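You operate a simulated robot arm through the tools that you are given. There is no shell and no other tool. Be economical: measure what you need, move in short steps, check, and stop when the job is done.

Carry out the task below with a simulated robot arm. There is one attempt and no reset: what you move stays moved.

TASK
Take the blue bottle and leave it on top of the blue canister.
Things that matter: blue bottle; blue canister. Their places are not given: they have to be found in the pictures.

Only the result counts: the job must be done as asked and must still hold three seconds after the hand-in. Knocking over, shifting, dropping, spilling or breaking anything else fails it.

THE ROBOT
A 7-joint arm with a two-finger parallel gripper, fixed in place. Base frame: the origin is at the foot of the arm, x ahead of it, y to its left, z up. Readings come in mm, rad, newtons and seconds.
With the tool pointing down near the work surface it reaches from about 220 to 580 mm from the base axis. Its first joint turns from -1.152 to 1.152 rad. Payload 2.5 kg.
Tool frame: the origin (TCP) lies between the finger pads and is the grasp point; the fingertips stand 23 mm ahead of it; z points along the fingers, y is the line along which they close. Largest opening 94 mm; finger width 38, thickness 10; the body of the gripper, 54 by 96 mm, starts 39 mm behind the TCP.
Orientation is told as [roll, pitch, yaw] about the base's x, y, z axes, in that order, counted from this pose: with the fingers straight down and closing along the base's y, the tool's x points along the base's -x, its y along +y and its z along -z.

THE INTERFACE
- The arm moves only by the tool drive_tool. Its argument "commands" is a list of rows, each a list of 3 entries, a list of its own where there are three numbers: the shift along the base's x, y, z in mm, then the turn, a rotation vector about the base's x, y, z in rad, then the closure, from 0 (fully open) to 1 (shut). In form: [[[x, y, z], [ax, ay, az], hand], ...]. A call has 1 to 20 rows; each row is the pose to reach, as a shift and turn from the pose commanded when the call began. Rows are played at 5 a second. More than 50 mm and 0.15 rad between two rows, or a gripper value outside its range, and nothing of the call is played. Where a pose cannot be reached the arm comes as near as it can. A force on the tool above 40 N (or 10 N above the force at the start of the call, whichever is more), or a blocked arm, ends the call early, and 0.2 s more pass. The fingers move at their own pace (about 108 mm/s each) and stop on an object; they squeeze with about 36 N. The grip force told is the motor's: it shows also when the fingers shut on nothing. Time passes only in rows, and 0.2 s behind the last, so rows that repeat a pose let the fingers close. It gives the time, the measured TCP pose, the force on the tool (base axes), the opening and the grip force at its end, in the units of the frame above (readings bear some noise), and new pictures: "pictures" is both (left out), scene, wrist or none.
- Cameras (640 x 400 px; columns grow to the right, rows downward): "scene" is fixed at [112.4, -399.5, 555.2]; the picture's right is [0.89, -0.45, 0.00], its down [-0.20, -0.40, -0.90] and it looks along [0.40, 0.80, -0.44] (base axes); focal length 231 px, centre (320, 200). "wrist" rides on the gripper at [-39, 0, -44] in the tool frame; the picture's right is [0.00, -1.00, 0.00], its down [0.97, 0.00, -0.24] and it looks along [0.24, 0.00, 0.97] (tool axes); focal length 218 px, centre (320, 200).
- point_at(camera, pixels): for up to 12 pixels [column, row] of the newest picture of that camera ("zoom" is the newest enlarged one), the place [x, y, z] in the base frame of the surface seen there, good to about 3 mm. The clock stands still meanwhile.
- enlarge(camera, box): a new picture of the part [left, top, right, bottom] of that camera's present view, enlarged. The clock stands still meanwhile.
- sign_off(): hands the job in; it is judged then, once.

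Work in short steps. Measure before you move; look again where a grasp or a placing could have gone wrong, and mend it. You have 60 turns and 120 pictures in all, those below and enlarged ones among them. Open the gripper and draw the arm clear of the work before you hand the job in, unless the task says otherwise; then end with one line.

The tools are called after "Request:" by a JSON object that holds its "fn" and its "kwargs". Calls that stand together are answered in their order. drive_tool: Moves the arm, as the interface text tells. Its arguments: {"type":"object","properties":{"commands":{"type":"array","items":{"type":"array"}},"pictures":{"type":"string","enum":["both","scene","wrist","none"]}},"required":["commands"]} The other tools are called the same way: point_at (camera, pixels) gives the place of the surface under pixels of a picture; enlarge (camera, box) takes an enlarged picture of a part of a camera's view; sign_off () hands the job in.

At the start:

```text
t: 0.0
tcp_pos: [415.0, 58.8, 440.0]
ee_rot: [0.0, 0.0, -0.001]
force: [0.5, -0.6, 0.8]
grip_width: 93.9
finger_force: 0.1
```

scene: 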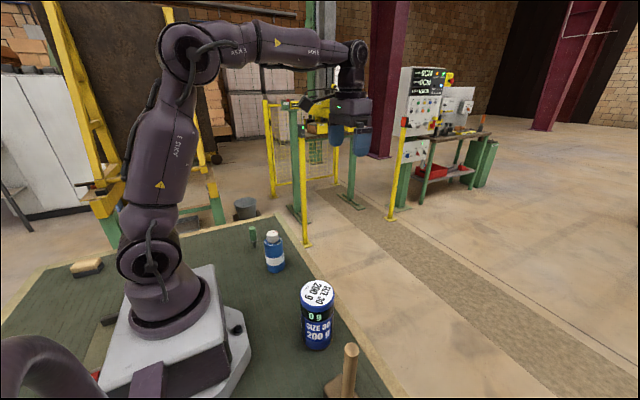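
wrist: 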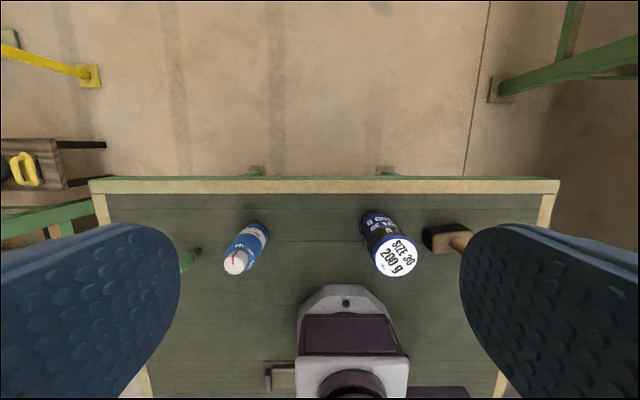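

The bottle is at about (273,250) in the scene and the canister at about (317,315). I'll enlarge that area and measure both.

Request:
{"fn": "enlarge", "kwargs": {"camera": "scene", "box": [220, 210, 380, 370]}}

Request:
{"fn": "point_at", "kwargs": {"camera": "scene", "pixels": [[272, 234], [273, 242], [274, 255], [275, 268], [318, 284], [305, 294], [331, 293], [317, 303], [318, 325], [318, 345], [252, 235]]}}

Request:
{"fn": "point_at", "kwargs": {"camera": "wrist", "pixels": [[235, 263], [245, 252], [256, 232], [396, 255], [378, 255], [414, 258], [398, 275], [393, 238], [380, 225], [188, 258], [434, 240], [300, 220]]}}

```text
2.50 times, centred on (300, 290) of scene
```

zoom: 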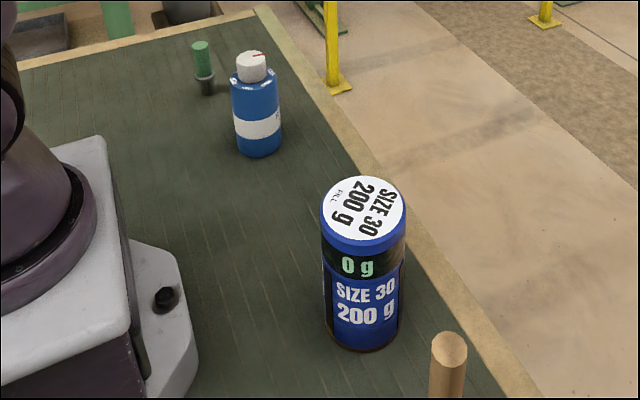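

```text
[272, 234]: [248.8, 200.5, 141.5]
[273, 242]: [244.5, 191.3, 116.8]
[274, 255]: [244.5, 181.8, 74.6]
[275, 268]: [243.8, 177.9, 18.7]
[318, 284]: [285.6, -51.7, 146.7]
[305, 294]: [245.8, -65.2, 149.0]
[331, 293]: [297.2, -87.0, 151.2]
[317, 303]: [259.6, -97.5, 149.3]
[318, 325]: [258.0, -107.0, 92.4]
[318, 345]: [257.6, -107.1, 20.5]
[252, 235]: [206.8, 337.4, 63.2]
```

```text
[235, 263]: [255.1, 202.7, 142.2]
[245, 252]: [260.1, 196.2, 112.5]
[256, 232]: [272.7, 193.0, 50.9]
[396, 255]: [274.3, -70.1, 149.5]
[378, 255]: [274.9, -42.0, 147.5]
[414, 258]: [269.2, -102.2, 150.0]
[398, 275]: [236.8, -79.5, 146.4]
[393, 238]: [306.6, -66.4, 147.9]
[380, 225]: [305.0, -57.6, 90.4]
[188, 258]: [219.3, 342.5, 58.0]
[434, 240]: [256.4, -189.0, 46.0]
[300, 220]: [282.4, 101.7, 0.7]
```

Canister top centre is roughly (272,-72,149), and the bottle is near (252,205) and 142 tall. I'll enlarge the bottle to get its profile.

Request:
{"fn": "enlarge", "kwargs": {"camera": "scene", "box": [241, 225, 305, 275]}}

```text
8.00 times, centred on (273, 250) of scene
```

zoom: 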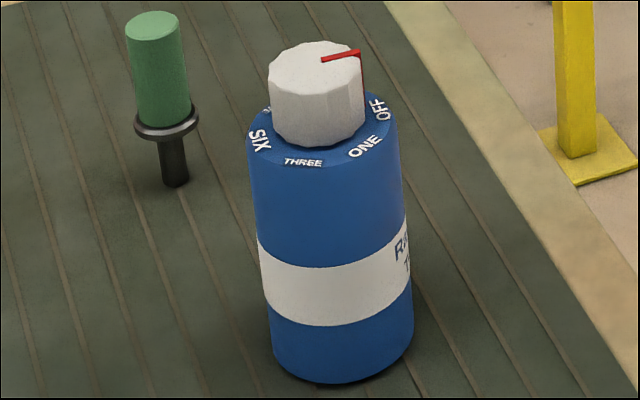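

The cap is a dial, so I'll grip the body below the shoulder. I'm measuring the profile edges.

Request:
{"fn": "point_at", "kwargs": {"camera": "zoom", "pixels": [[315, 62], [272, 70], [358, 70], [310, 44], [318, 88], [305, 155], [305, 180], [320, 240], [252, 180], [400, 180], [256, 145], [394, 135]]}}

Request:
{"fn": "drive_tool", "kwargs": {"commands": [[[-30, 30, 0], [0, 0, 0], 0], [[-60, 60, 0], [0, 0, 0], 0], [[-90, 90, -10], [0, 0, 0], 0], [[-120, 120, -30], [0, 0, 0], 0], [[-160, 148, -60], [0, 0, 0], 0], [[-160, 148, -100], [0, 0, 0], 0], [[-160, 148, -130], [0, 0, 0], 0], [[-160, 148, -130], [0, 0, 0], 0], [[-160, 148, -130], [0, 0, 0], 0]]}}

```text
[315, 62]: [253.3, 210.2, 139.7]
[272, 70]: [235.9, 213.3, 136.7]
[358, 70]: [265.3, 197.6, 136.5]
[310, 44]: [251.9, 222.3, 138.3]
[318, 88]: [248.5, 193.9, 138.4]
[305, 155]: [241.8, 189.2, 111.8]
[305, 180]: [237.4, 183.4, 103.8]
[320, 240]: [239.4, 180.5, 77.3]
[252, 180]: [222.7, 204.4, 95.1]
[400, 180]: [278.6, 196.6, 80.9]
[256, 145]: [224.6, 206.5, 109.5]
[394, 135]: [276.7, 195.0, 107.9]
```

```text
refused: row 5 steps farther than a row can; nothing moved
```

Bottle axis is near (251,206), radius about 28, with the shoulder at z≈110 and top at 139. I'm moving above it in smaller steps.

Request:
{"fn": "drive_tool", "kwargs": {"commands": [[[-30, 30, 0], [0, 0, 0], 0], [[-60, 60, 0], [0, 0, 0], 0], [[-90, 90, -10], [0, 0, 0], 0], [[-120, 115, -30], [0, 0, 0], 0], [[-145, 135, -60], [0, 0, 0], 0], [[-164, 147, -100], [0, 0, 0], 0], [[-164, 147, -140], [0, 0, 0], 0], [[-164, 147, -180], [0, 0, 0], 0], [[-164, 147, -180], [0, 0, 0], 0], [[-164, 147, -180], [0, 0, 0], 0]]}}

```text
t: 2.2
tcp_pos: [251.3, 204.2, 260.3]
ee_rot: [-0.002, -0.001, 0.0]
force: [-0.1, -0.5, -0.3]
grip_width: 93.9
finger_force: 0.0
```

scene: 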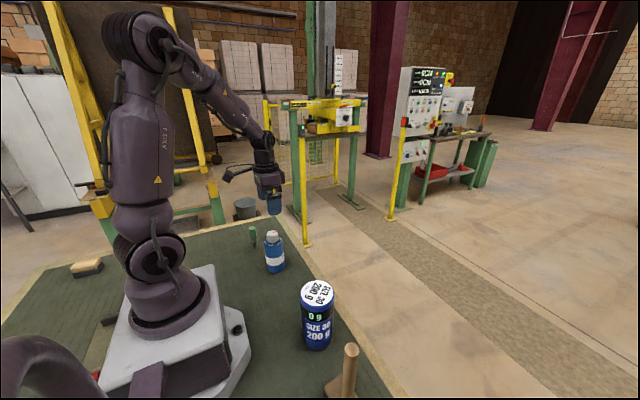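
wrist: 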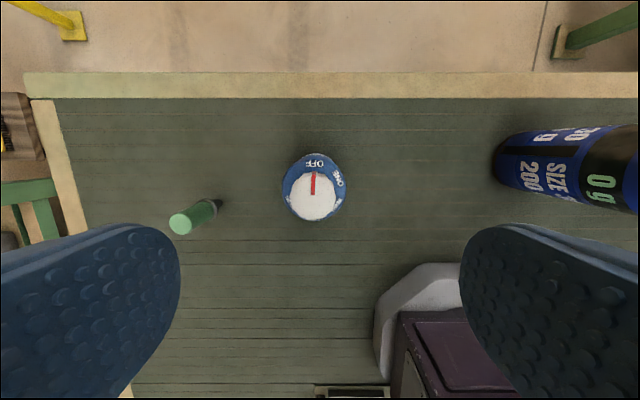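

The knob is centred at about (313,197) in the wrist view. I'm checking its extents before descending.

Request:
{"fn": "point_at", "kwargs": {"camera": "wrist", "pixels": [[313, 196], [292, 196], [335, 196], [313, 176], [313, 217], [285, 184], [345, 184], [315, 156]]}}

```text
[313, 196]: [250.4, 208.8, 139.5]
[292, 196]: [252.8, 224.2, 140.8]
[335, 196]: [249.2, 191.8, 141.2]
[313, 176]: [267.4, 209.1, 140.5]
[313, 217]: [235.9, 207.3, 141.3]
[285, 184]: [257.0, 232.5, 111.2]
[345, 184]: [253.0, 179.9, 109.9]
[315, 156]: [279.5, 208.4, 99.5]
```

Centre is (251,207) and the top is at 140.5. I'm descending to TCP z≈107, which keeps the palm about 5 mm above the knob, then closing.

Request:
{"fn": "drive_tool", "kwargs": {"commands": [[[0, 2, -40], [0, 0, 0], 0], [[0, 2, -80], [0, 0, 0], 0], [[0, 2, -115], [0, 0, 0], 0], [[0, 2, -140], [0, 0, 0], 0], [[0, 2, -153], [0, 0, 0], 0], [[0, 2, -153], [0, 0, 0], 0], [[0, 2, -153], [0, 0, 0], 0]]}}

```text
t: 3.8
tcp_pos: [250.7, 207.0, 107.2]
ee_rot: [0.0, 0.0, 0.0]
force: [-0.2, 0.0, -0.2]
grip_width: 94.0
finger_force: 0.0
```

scene: 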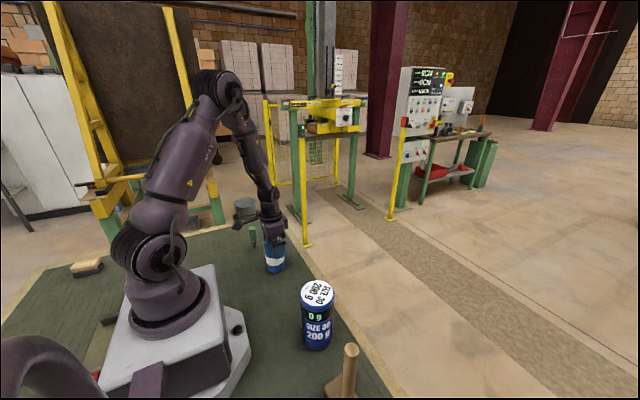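
wrist: 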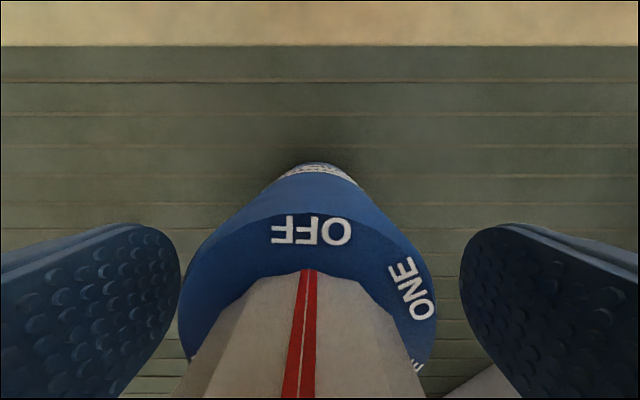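

The bottle sits between the pads, slightly toward the left finger. I'll close and then lift a little.

Request:
{"fn": "drive_tool", "kwargs": {"commands": [[[0, 0, 0], [0, 0, 0], 0.2], [[0, 0, 0], [0, 0, 0], 0.4], [[0, 0, 0], [0, 0, 0], 0.7], [[0, 0, 0], [0, 0, 0], 1], [[0, 0, 0], [0, 0, 0], 1], [[0, 0, 8], [0, 0, 0], 1], [[0, 0, 25], [0, 0, 0], 1], [[0, 0, 25], [0, 0, 0], 1]]}}

```text
t: 5.6
tcp_pos: [250.9, 205.6, 133.3]
ee_rot: [-0.001, 0.0, 0.001]
force: [0.0, 0.0, -2.5]
grip_width: 58.9
finger_force: 35.9
```

scene: 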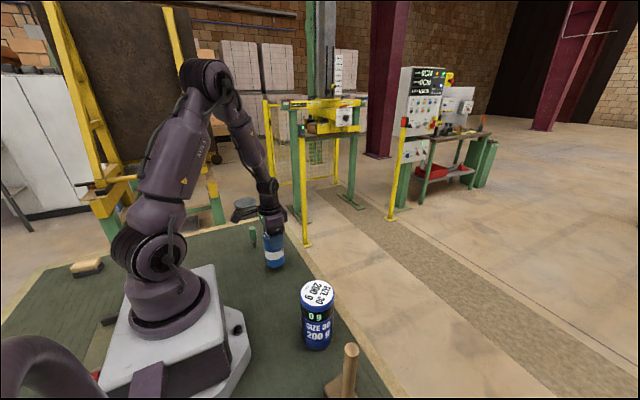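
wrist: 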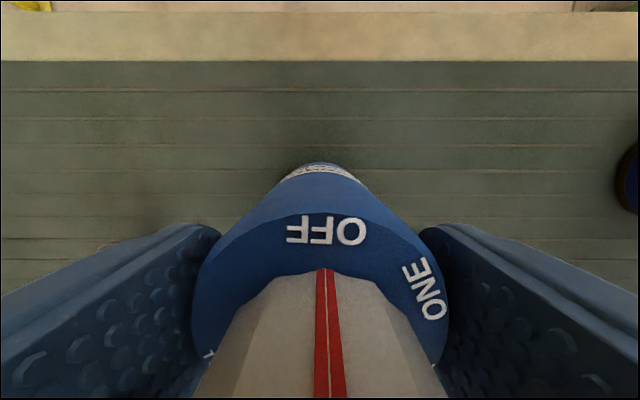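

Gripped: width 58.9 and about 2.5 N of weight. Lifting to clear z and carrying toward (272,-73).

Request:
{"fn": "drive_tool", "kwargs": {"commands": [[[0, 0, 40], [0, 0, 0], 1], [[0, 0, 80], [0, 0, 0], 1], [[0, 0, 120], [0, 0, 0], 1], [[0, 0, 150], [0, 0, 0], 1], [[3, -30, 160], [0, 0, 0], 1], [[6, -60, 160], [0, 0, 0], 1], [[8, -95, 160], [0, 0, 0], 1], [[11, -130, 160], [0, 0, 0], 1], [[14, -165, 160], [0, 0, 0], 1], [[16, -200, 160], [0, 0, 0], 1], [[18, -230, 160], [0, 0, 0], 1], [[20, -255, 160], [0, 0, 0], 1], [[21, -270, 160], [0, 0, 0], 1], [[21, -279, 160], [0, 0, 0], 1], [[21, -280, 160], [0, 0, 0], 1], [[21, -280, 160], [0, 0, 0], 1]]}}

```text
t: 9.0
tcp_pos: [271.6, -71.7, 292.2]
ee_rot: [-0.001, 0.0, -0.001]
force: [-0.1, 0.8, -2.7]
grip_width: 59.1
finger_force: 36.1
```

scene: 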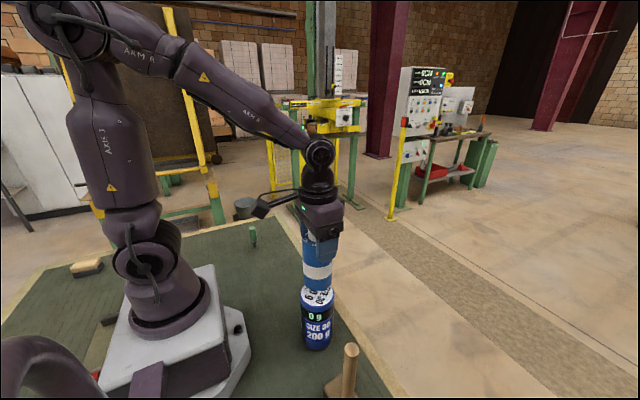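
wrist: 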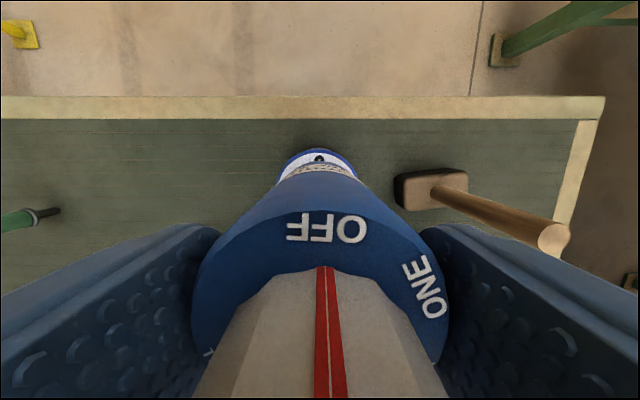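

The bottle is above the canister with its bottom at about 185. I'm lowering to leave a gap of about 6 mm and checking alignment.

Request:
{"fn": "drive_tool", "kwargs": {"commands": [[[0, 0, -12], [0, 0, 0], 1], [[0, 0, -22], [0, 0, 0], 1], [[0, 0, -30], [0, 0, 0], 1], [[0, 0, -30], [0, 0, 0], 1], [[0, 0, -30], [0, 0, 0], 1]], "pictures": "none"}}

Request:
{"fn": "enlarge", "kwargs": {"camera": "scene", "box": [270, 240, 366, 355]}}

Request:
{"fn": "enlarge", "kwargs": {"camera": "wrist", "box": [260, 130, 380, 205]}}

```text
t: 10.2
tcp_pos: [271.8, -72.4, 261.7]
ee_rot: [0.0, 0.0, 0.0]
force: [-0.6, 0.3, -2.7]
grip_width: 59.1
finger_force: 35.8
```

```text
3.48 times, centred on (318, 298) of scene
```

zoom: 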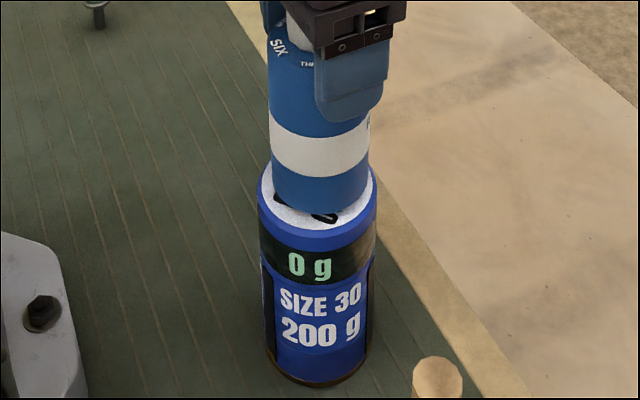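

```text
5.33 times, centred on (320, 168) of wrist
```

zoom: 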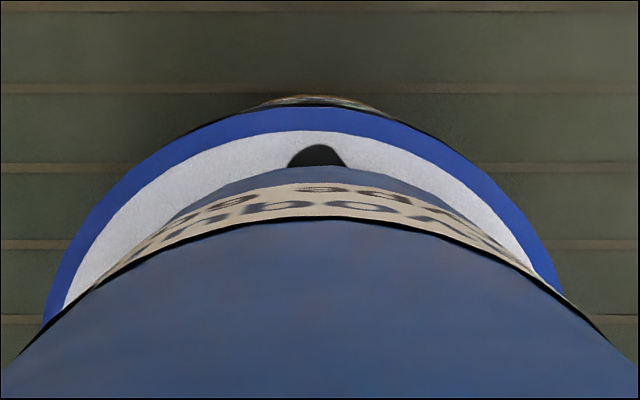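

Alignment looks centred: canister 258–376 and bottle 270–370 in the zoom. I'm lowering gently to contact, with expected TCP z≈256.

Request:
{"fn": "drive_tool", "kwargs": {"commands": [[[0, 0, -2], [0, 0, 0], 1], [[0, 0, -3], [0, 0, 0], 1], [[0, 0, -4], [0, 0, 0], 1], [[0, 0, -5], [0, 0, 0], 1], [[0, 0, -5], [0, 0, 0], 1]], "pictures": "none"}}

Request:
{"fn": "enlarge", "kwargs": {"camera": "scene", "box": [286, 270, 350, 310]}}

```text
t: 11.4
tcp_pos: [271.3, -73.6, 258.0]
ee_rot: [-0.003, 0.0, -0.001]
force: [0.3, 0.2, -3.2]
grip_width: 59.2
finger_force: 35.8
```

```text
10.00 times, centred on (318, 290) of scene
```

zoom: 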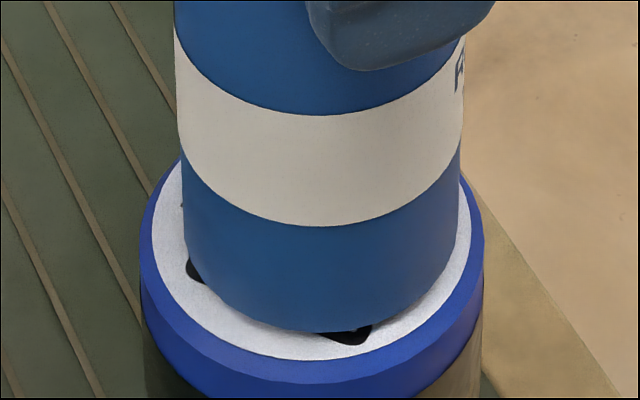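

Force is still at weight level, so there's no contact yet. I'll keep going in 1 mm steps.

Request:
{"fn": "drive_tool", "kwargs": {"commands": [[[0, 0, -1], [0, 0, 0], 1], [[0, 0, -1], [0, 0, 0], 1]], "pictures": "none"}}

Request:
{"fn": "drive_tool", "kwargs": {"commands": [[[0, 0, -1], [0, 0, 0], 1], [[0, 0, -1], [0, 0, 0], 1]], "pictures": "none"}}

```text
t: 12.0
tcp_pos: [271.8, -72.0, 258.3]
ee_rot: [0.0, -0.002, 0.0]
force: [-7.5, 0.7, 24.5]
grip_width: 59.2
finger_force: 36.0
```

```text
t: 12.6
tcp_pos: [273.4, -71.6, 257.6]
ee_rot: [0.001, -0.005, 0.001]
force: [-5.1, 1.8, 35.3]
grip_width: 59.3
finger_force: 35.9
```

Contact was made and it's now pressing at 35 N. I'll back off 2 mm to relieve the force before opening.

Request:
{"fn": "drive_tool", "kwargs": {"commands": [[[0, 0, 1], [0, 0, 0], 1], [[0, 0, 1.5], [0, 0, 0], 1], [[0, 0, 1.5], [0, 0, 0], 1]], "pictures": "none"}}

Request:
{"fn": "enlarge", "kwargs": {"camera": "scene", "box": [270, 240, 366, 355]}}

```text
t: 13.4
tcp_pos: [270.3, -72.0, 257.6]
ee_rot: [-0.001, 0.003, 0.002]
force: [3.8, 0.2, 7.3]
grip_width: 58.9
finger_force: 35.9
```

```text
3.48 times, centred on (318, 298) of scene
```

zoom: 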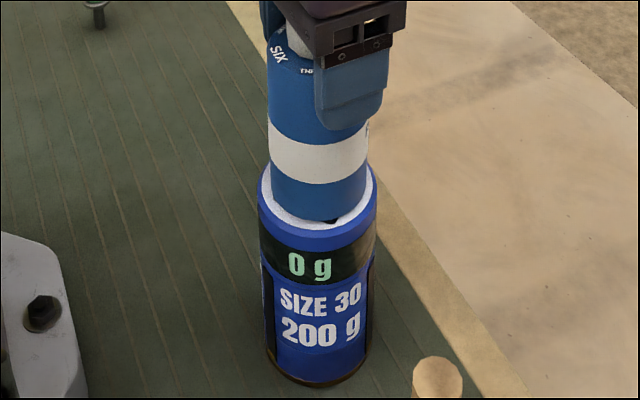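

Residual force is small and the bottle is seated upright. I'll open the fingers in small increments.

Request:
{"fn": "drive_tool", "kwargs": {"commands": [[[0, 0, 0.5], [0, 0, 0], 0.36], [[0, 0, 0.5], [0, 0, 0], 0.33], [[0, 0, 0.5], [0, 0, 0], 0.25], [[0, 0, 0.5], [0, 0, 0], 0.1], [[0, 0, 0.5], [0, 0, 0], 0], [[0, 0, 0.5], [0, 0, 0], 0], [[0, 0, 0.5], [0, 0, 0], 0]]}}

```text
t: 15.0
tcp_pos: [272.2, -71.5, 257.3]
ee_rot: [0.0, 0.0, 0.0]
force: [0.2, 0.9, 0.0]
grip_width: 94.1
finger_force: 0.1
```

scene: 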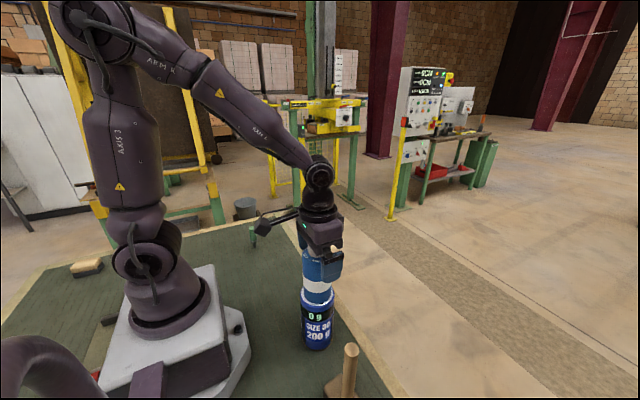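
wrist: 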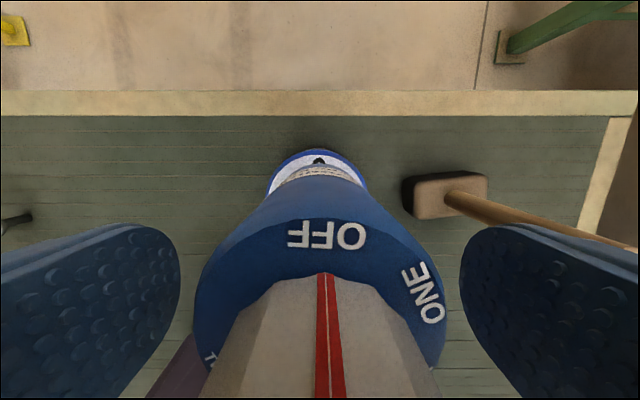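

The fingers are open with the bottle standing clear between them. I'm rising straight up, then moving away.

Request:
{"fn": "drive_tool", "kwargs": {"commands": [[[0, 0, 15], [0, 0, 0], 0], [[0, 0, 40], [0, 0, 0], 0], [[0, 0, 75], [0, 0, 0], 0], [[0, 0, 110], [0, 0, 0], 0], [[0, 0, 140], [0, 0, 0], 0], [[20, 30, 160], [0, 0, 0], 0], [[40, 65, 165], [0, 0, 0], 0], [[60, 100, 165], [0, 0, 0], 0], [[80, 130, 165], [0, 0, 0], 0], [[80, 130, 165], [0, 0, 0], 0]]}}

Request:
{"fn": "enlarge", "kwargs": {"camera": "scene", "box": [250, 210, 390, 370]}}

```text
t: 17.2
tcp_pos: [353.2, 57.5, 421.8]
ee_rot: [-0.001, 0.0, -0.001]
force: [0.6, -0.1, 0.1]
grip_width: 94.1
finger_force: 0.1
```

scene: 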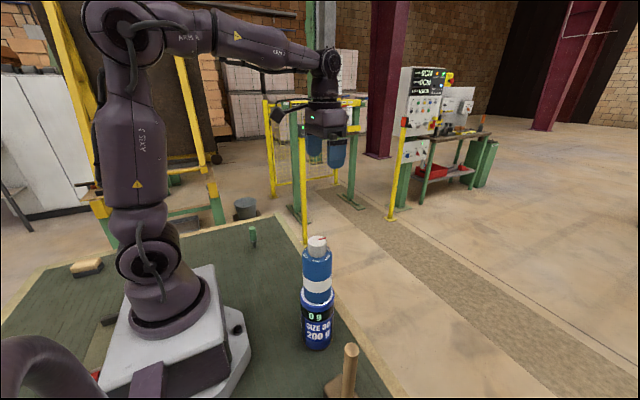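
wrist: 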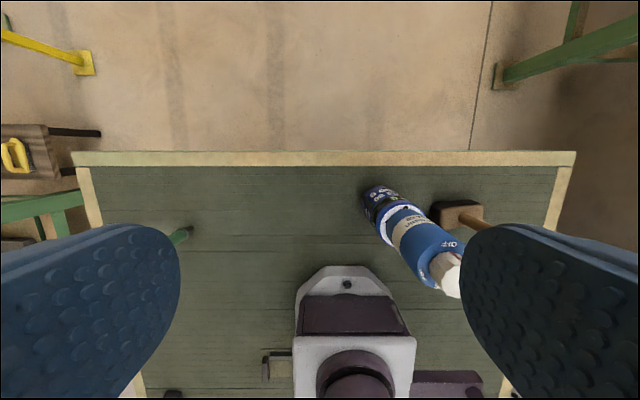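

```text
2.50 times, centred on (320, 290) of scene
```

zoom: 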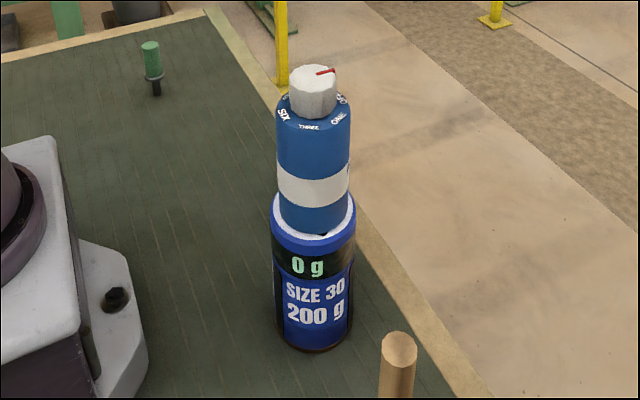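

The bottle stands upright and centred on the canister, the gripper is open and the arm is clear. Handing in.

Request:
{"fn": "sign_off", "kwargs": {}}

```text
The job is handed in.
```

The blue bottle is standing upright and centred on top of the blue canister; the gripper is open, the arm is clear, and the job is handed in.
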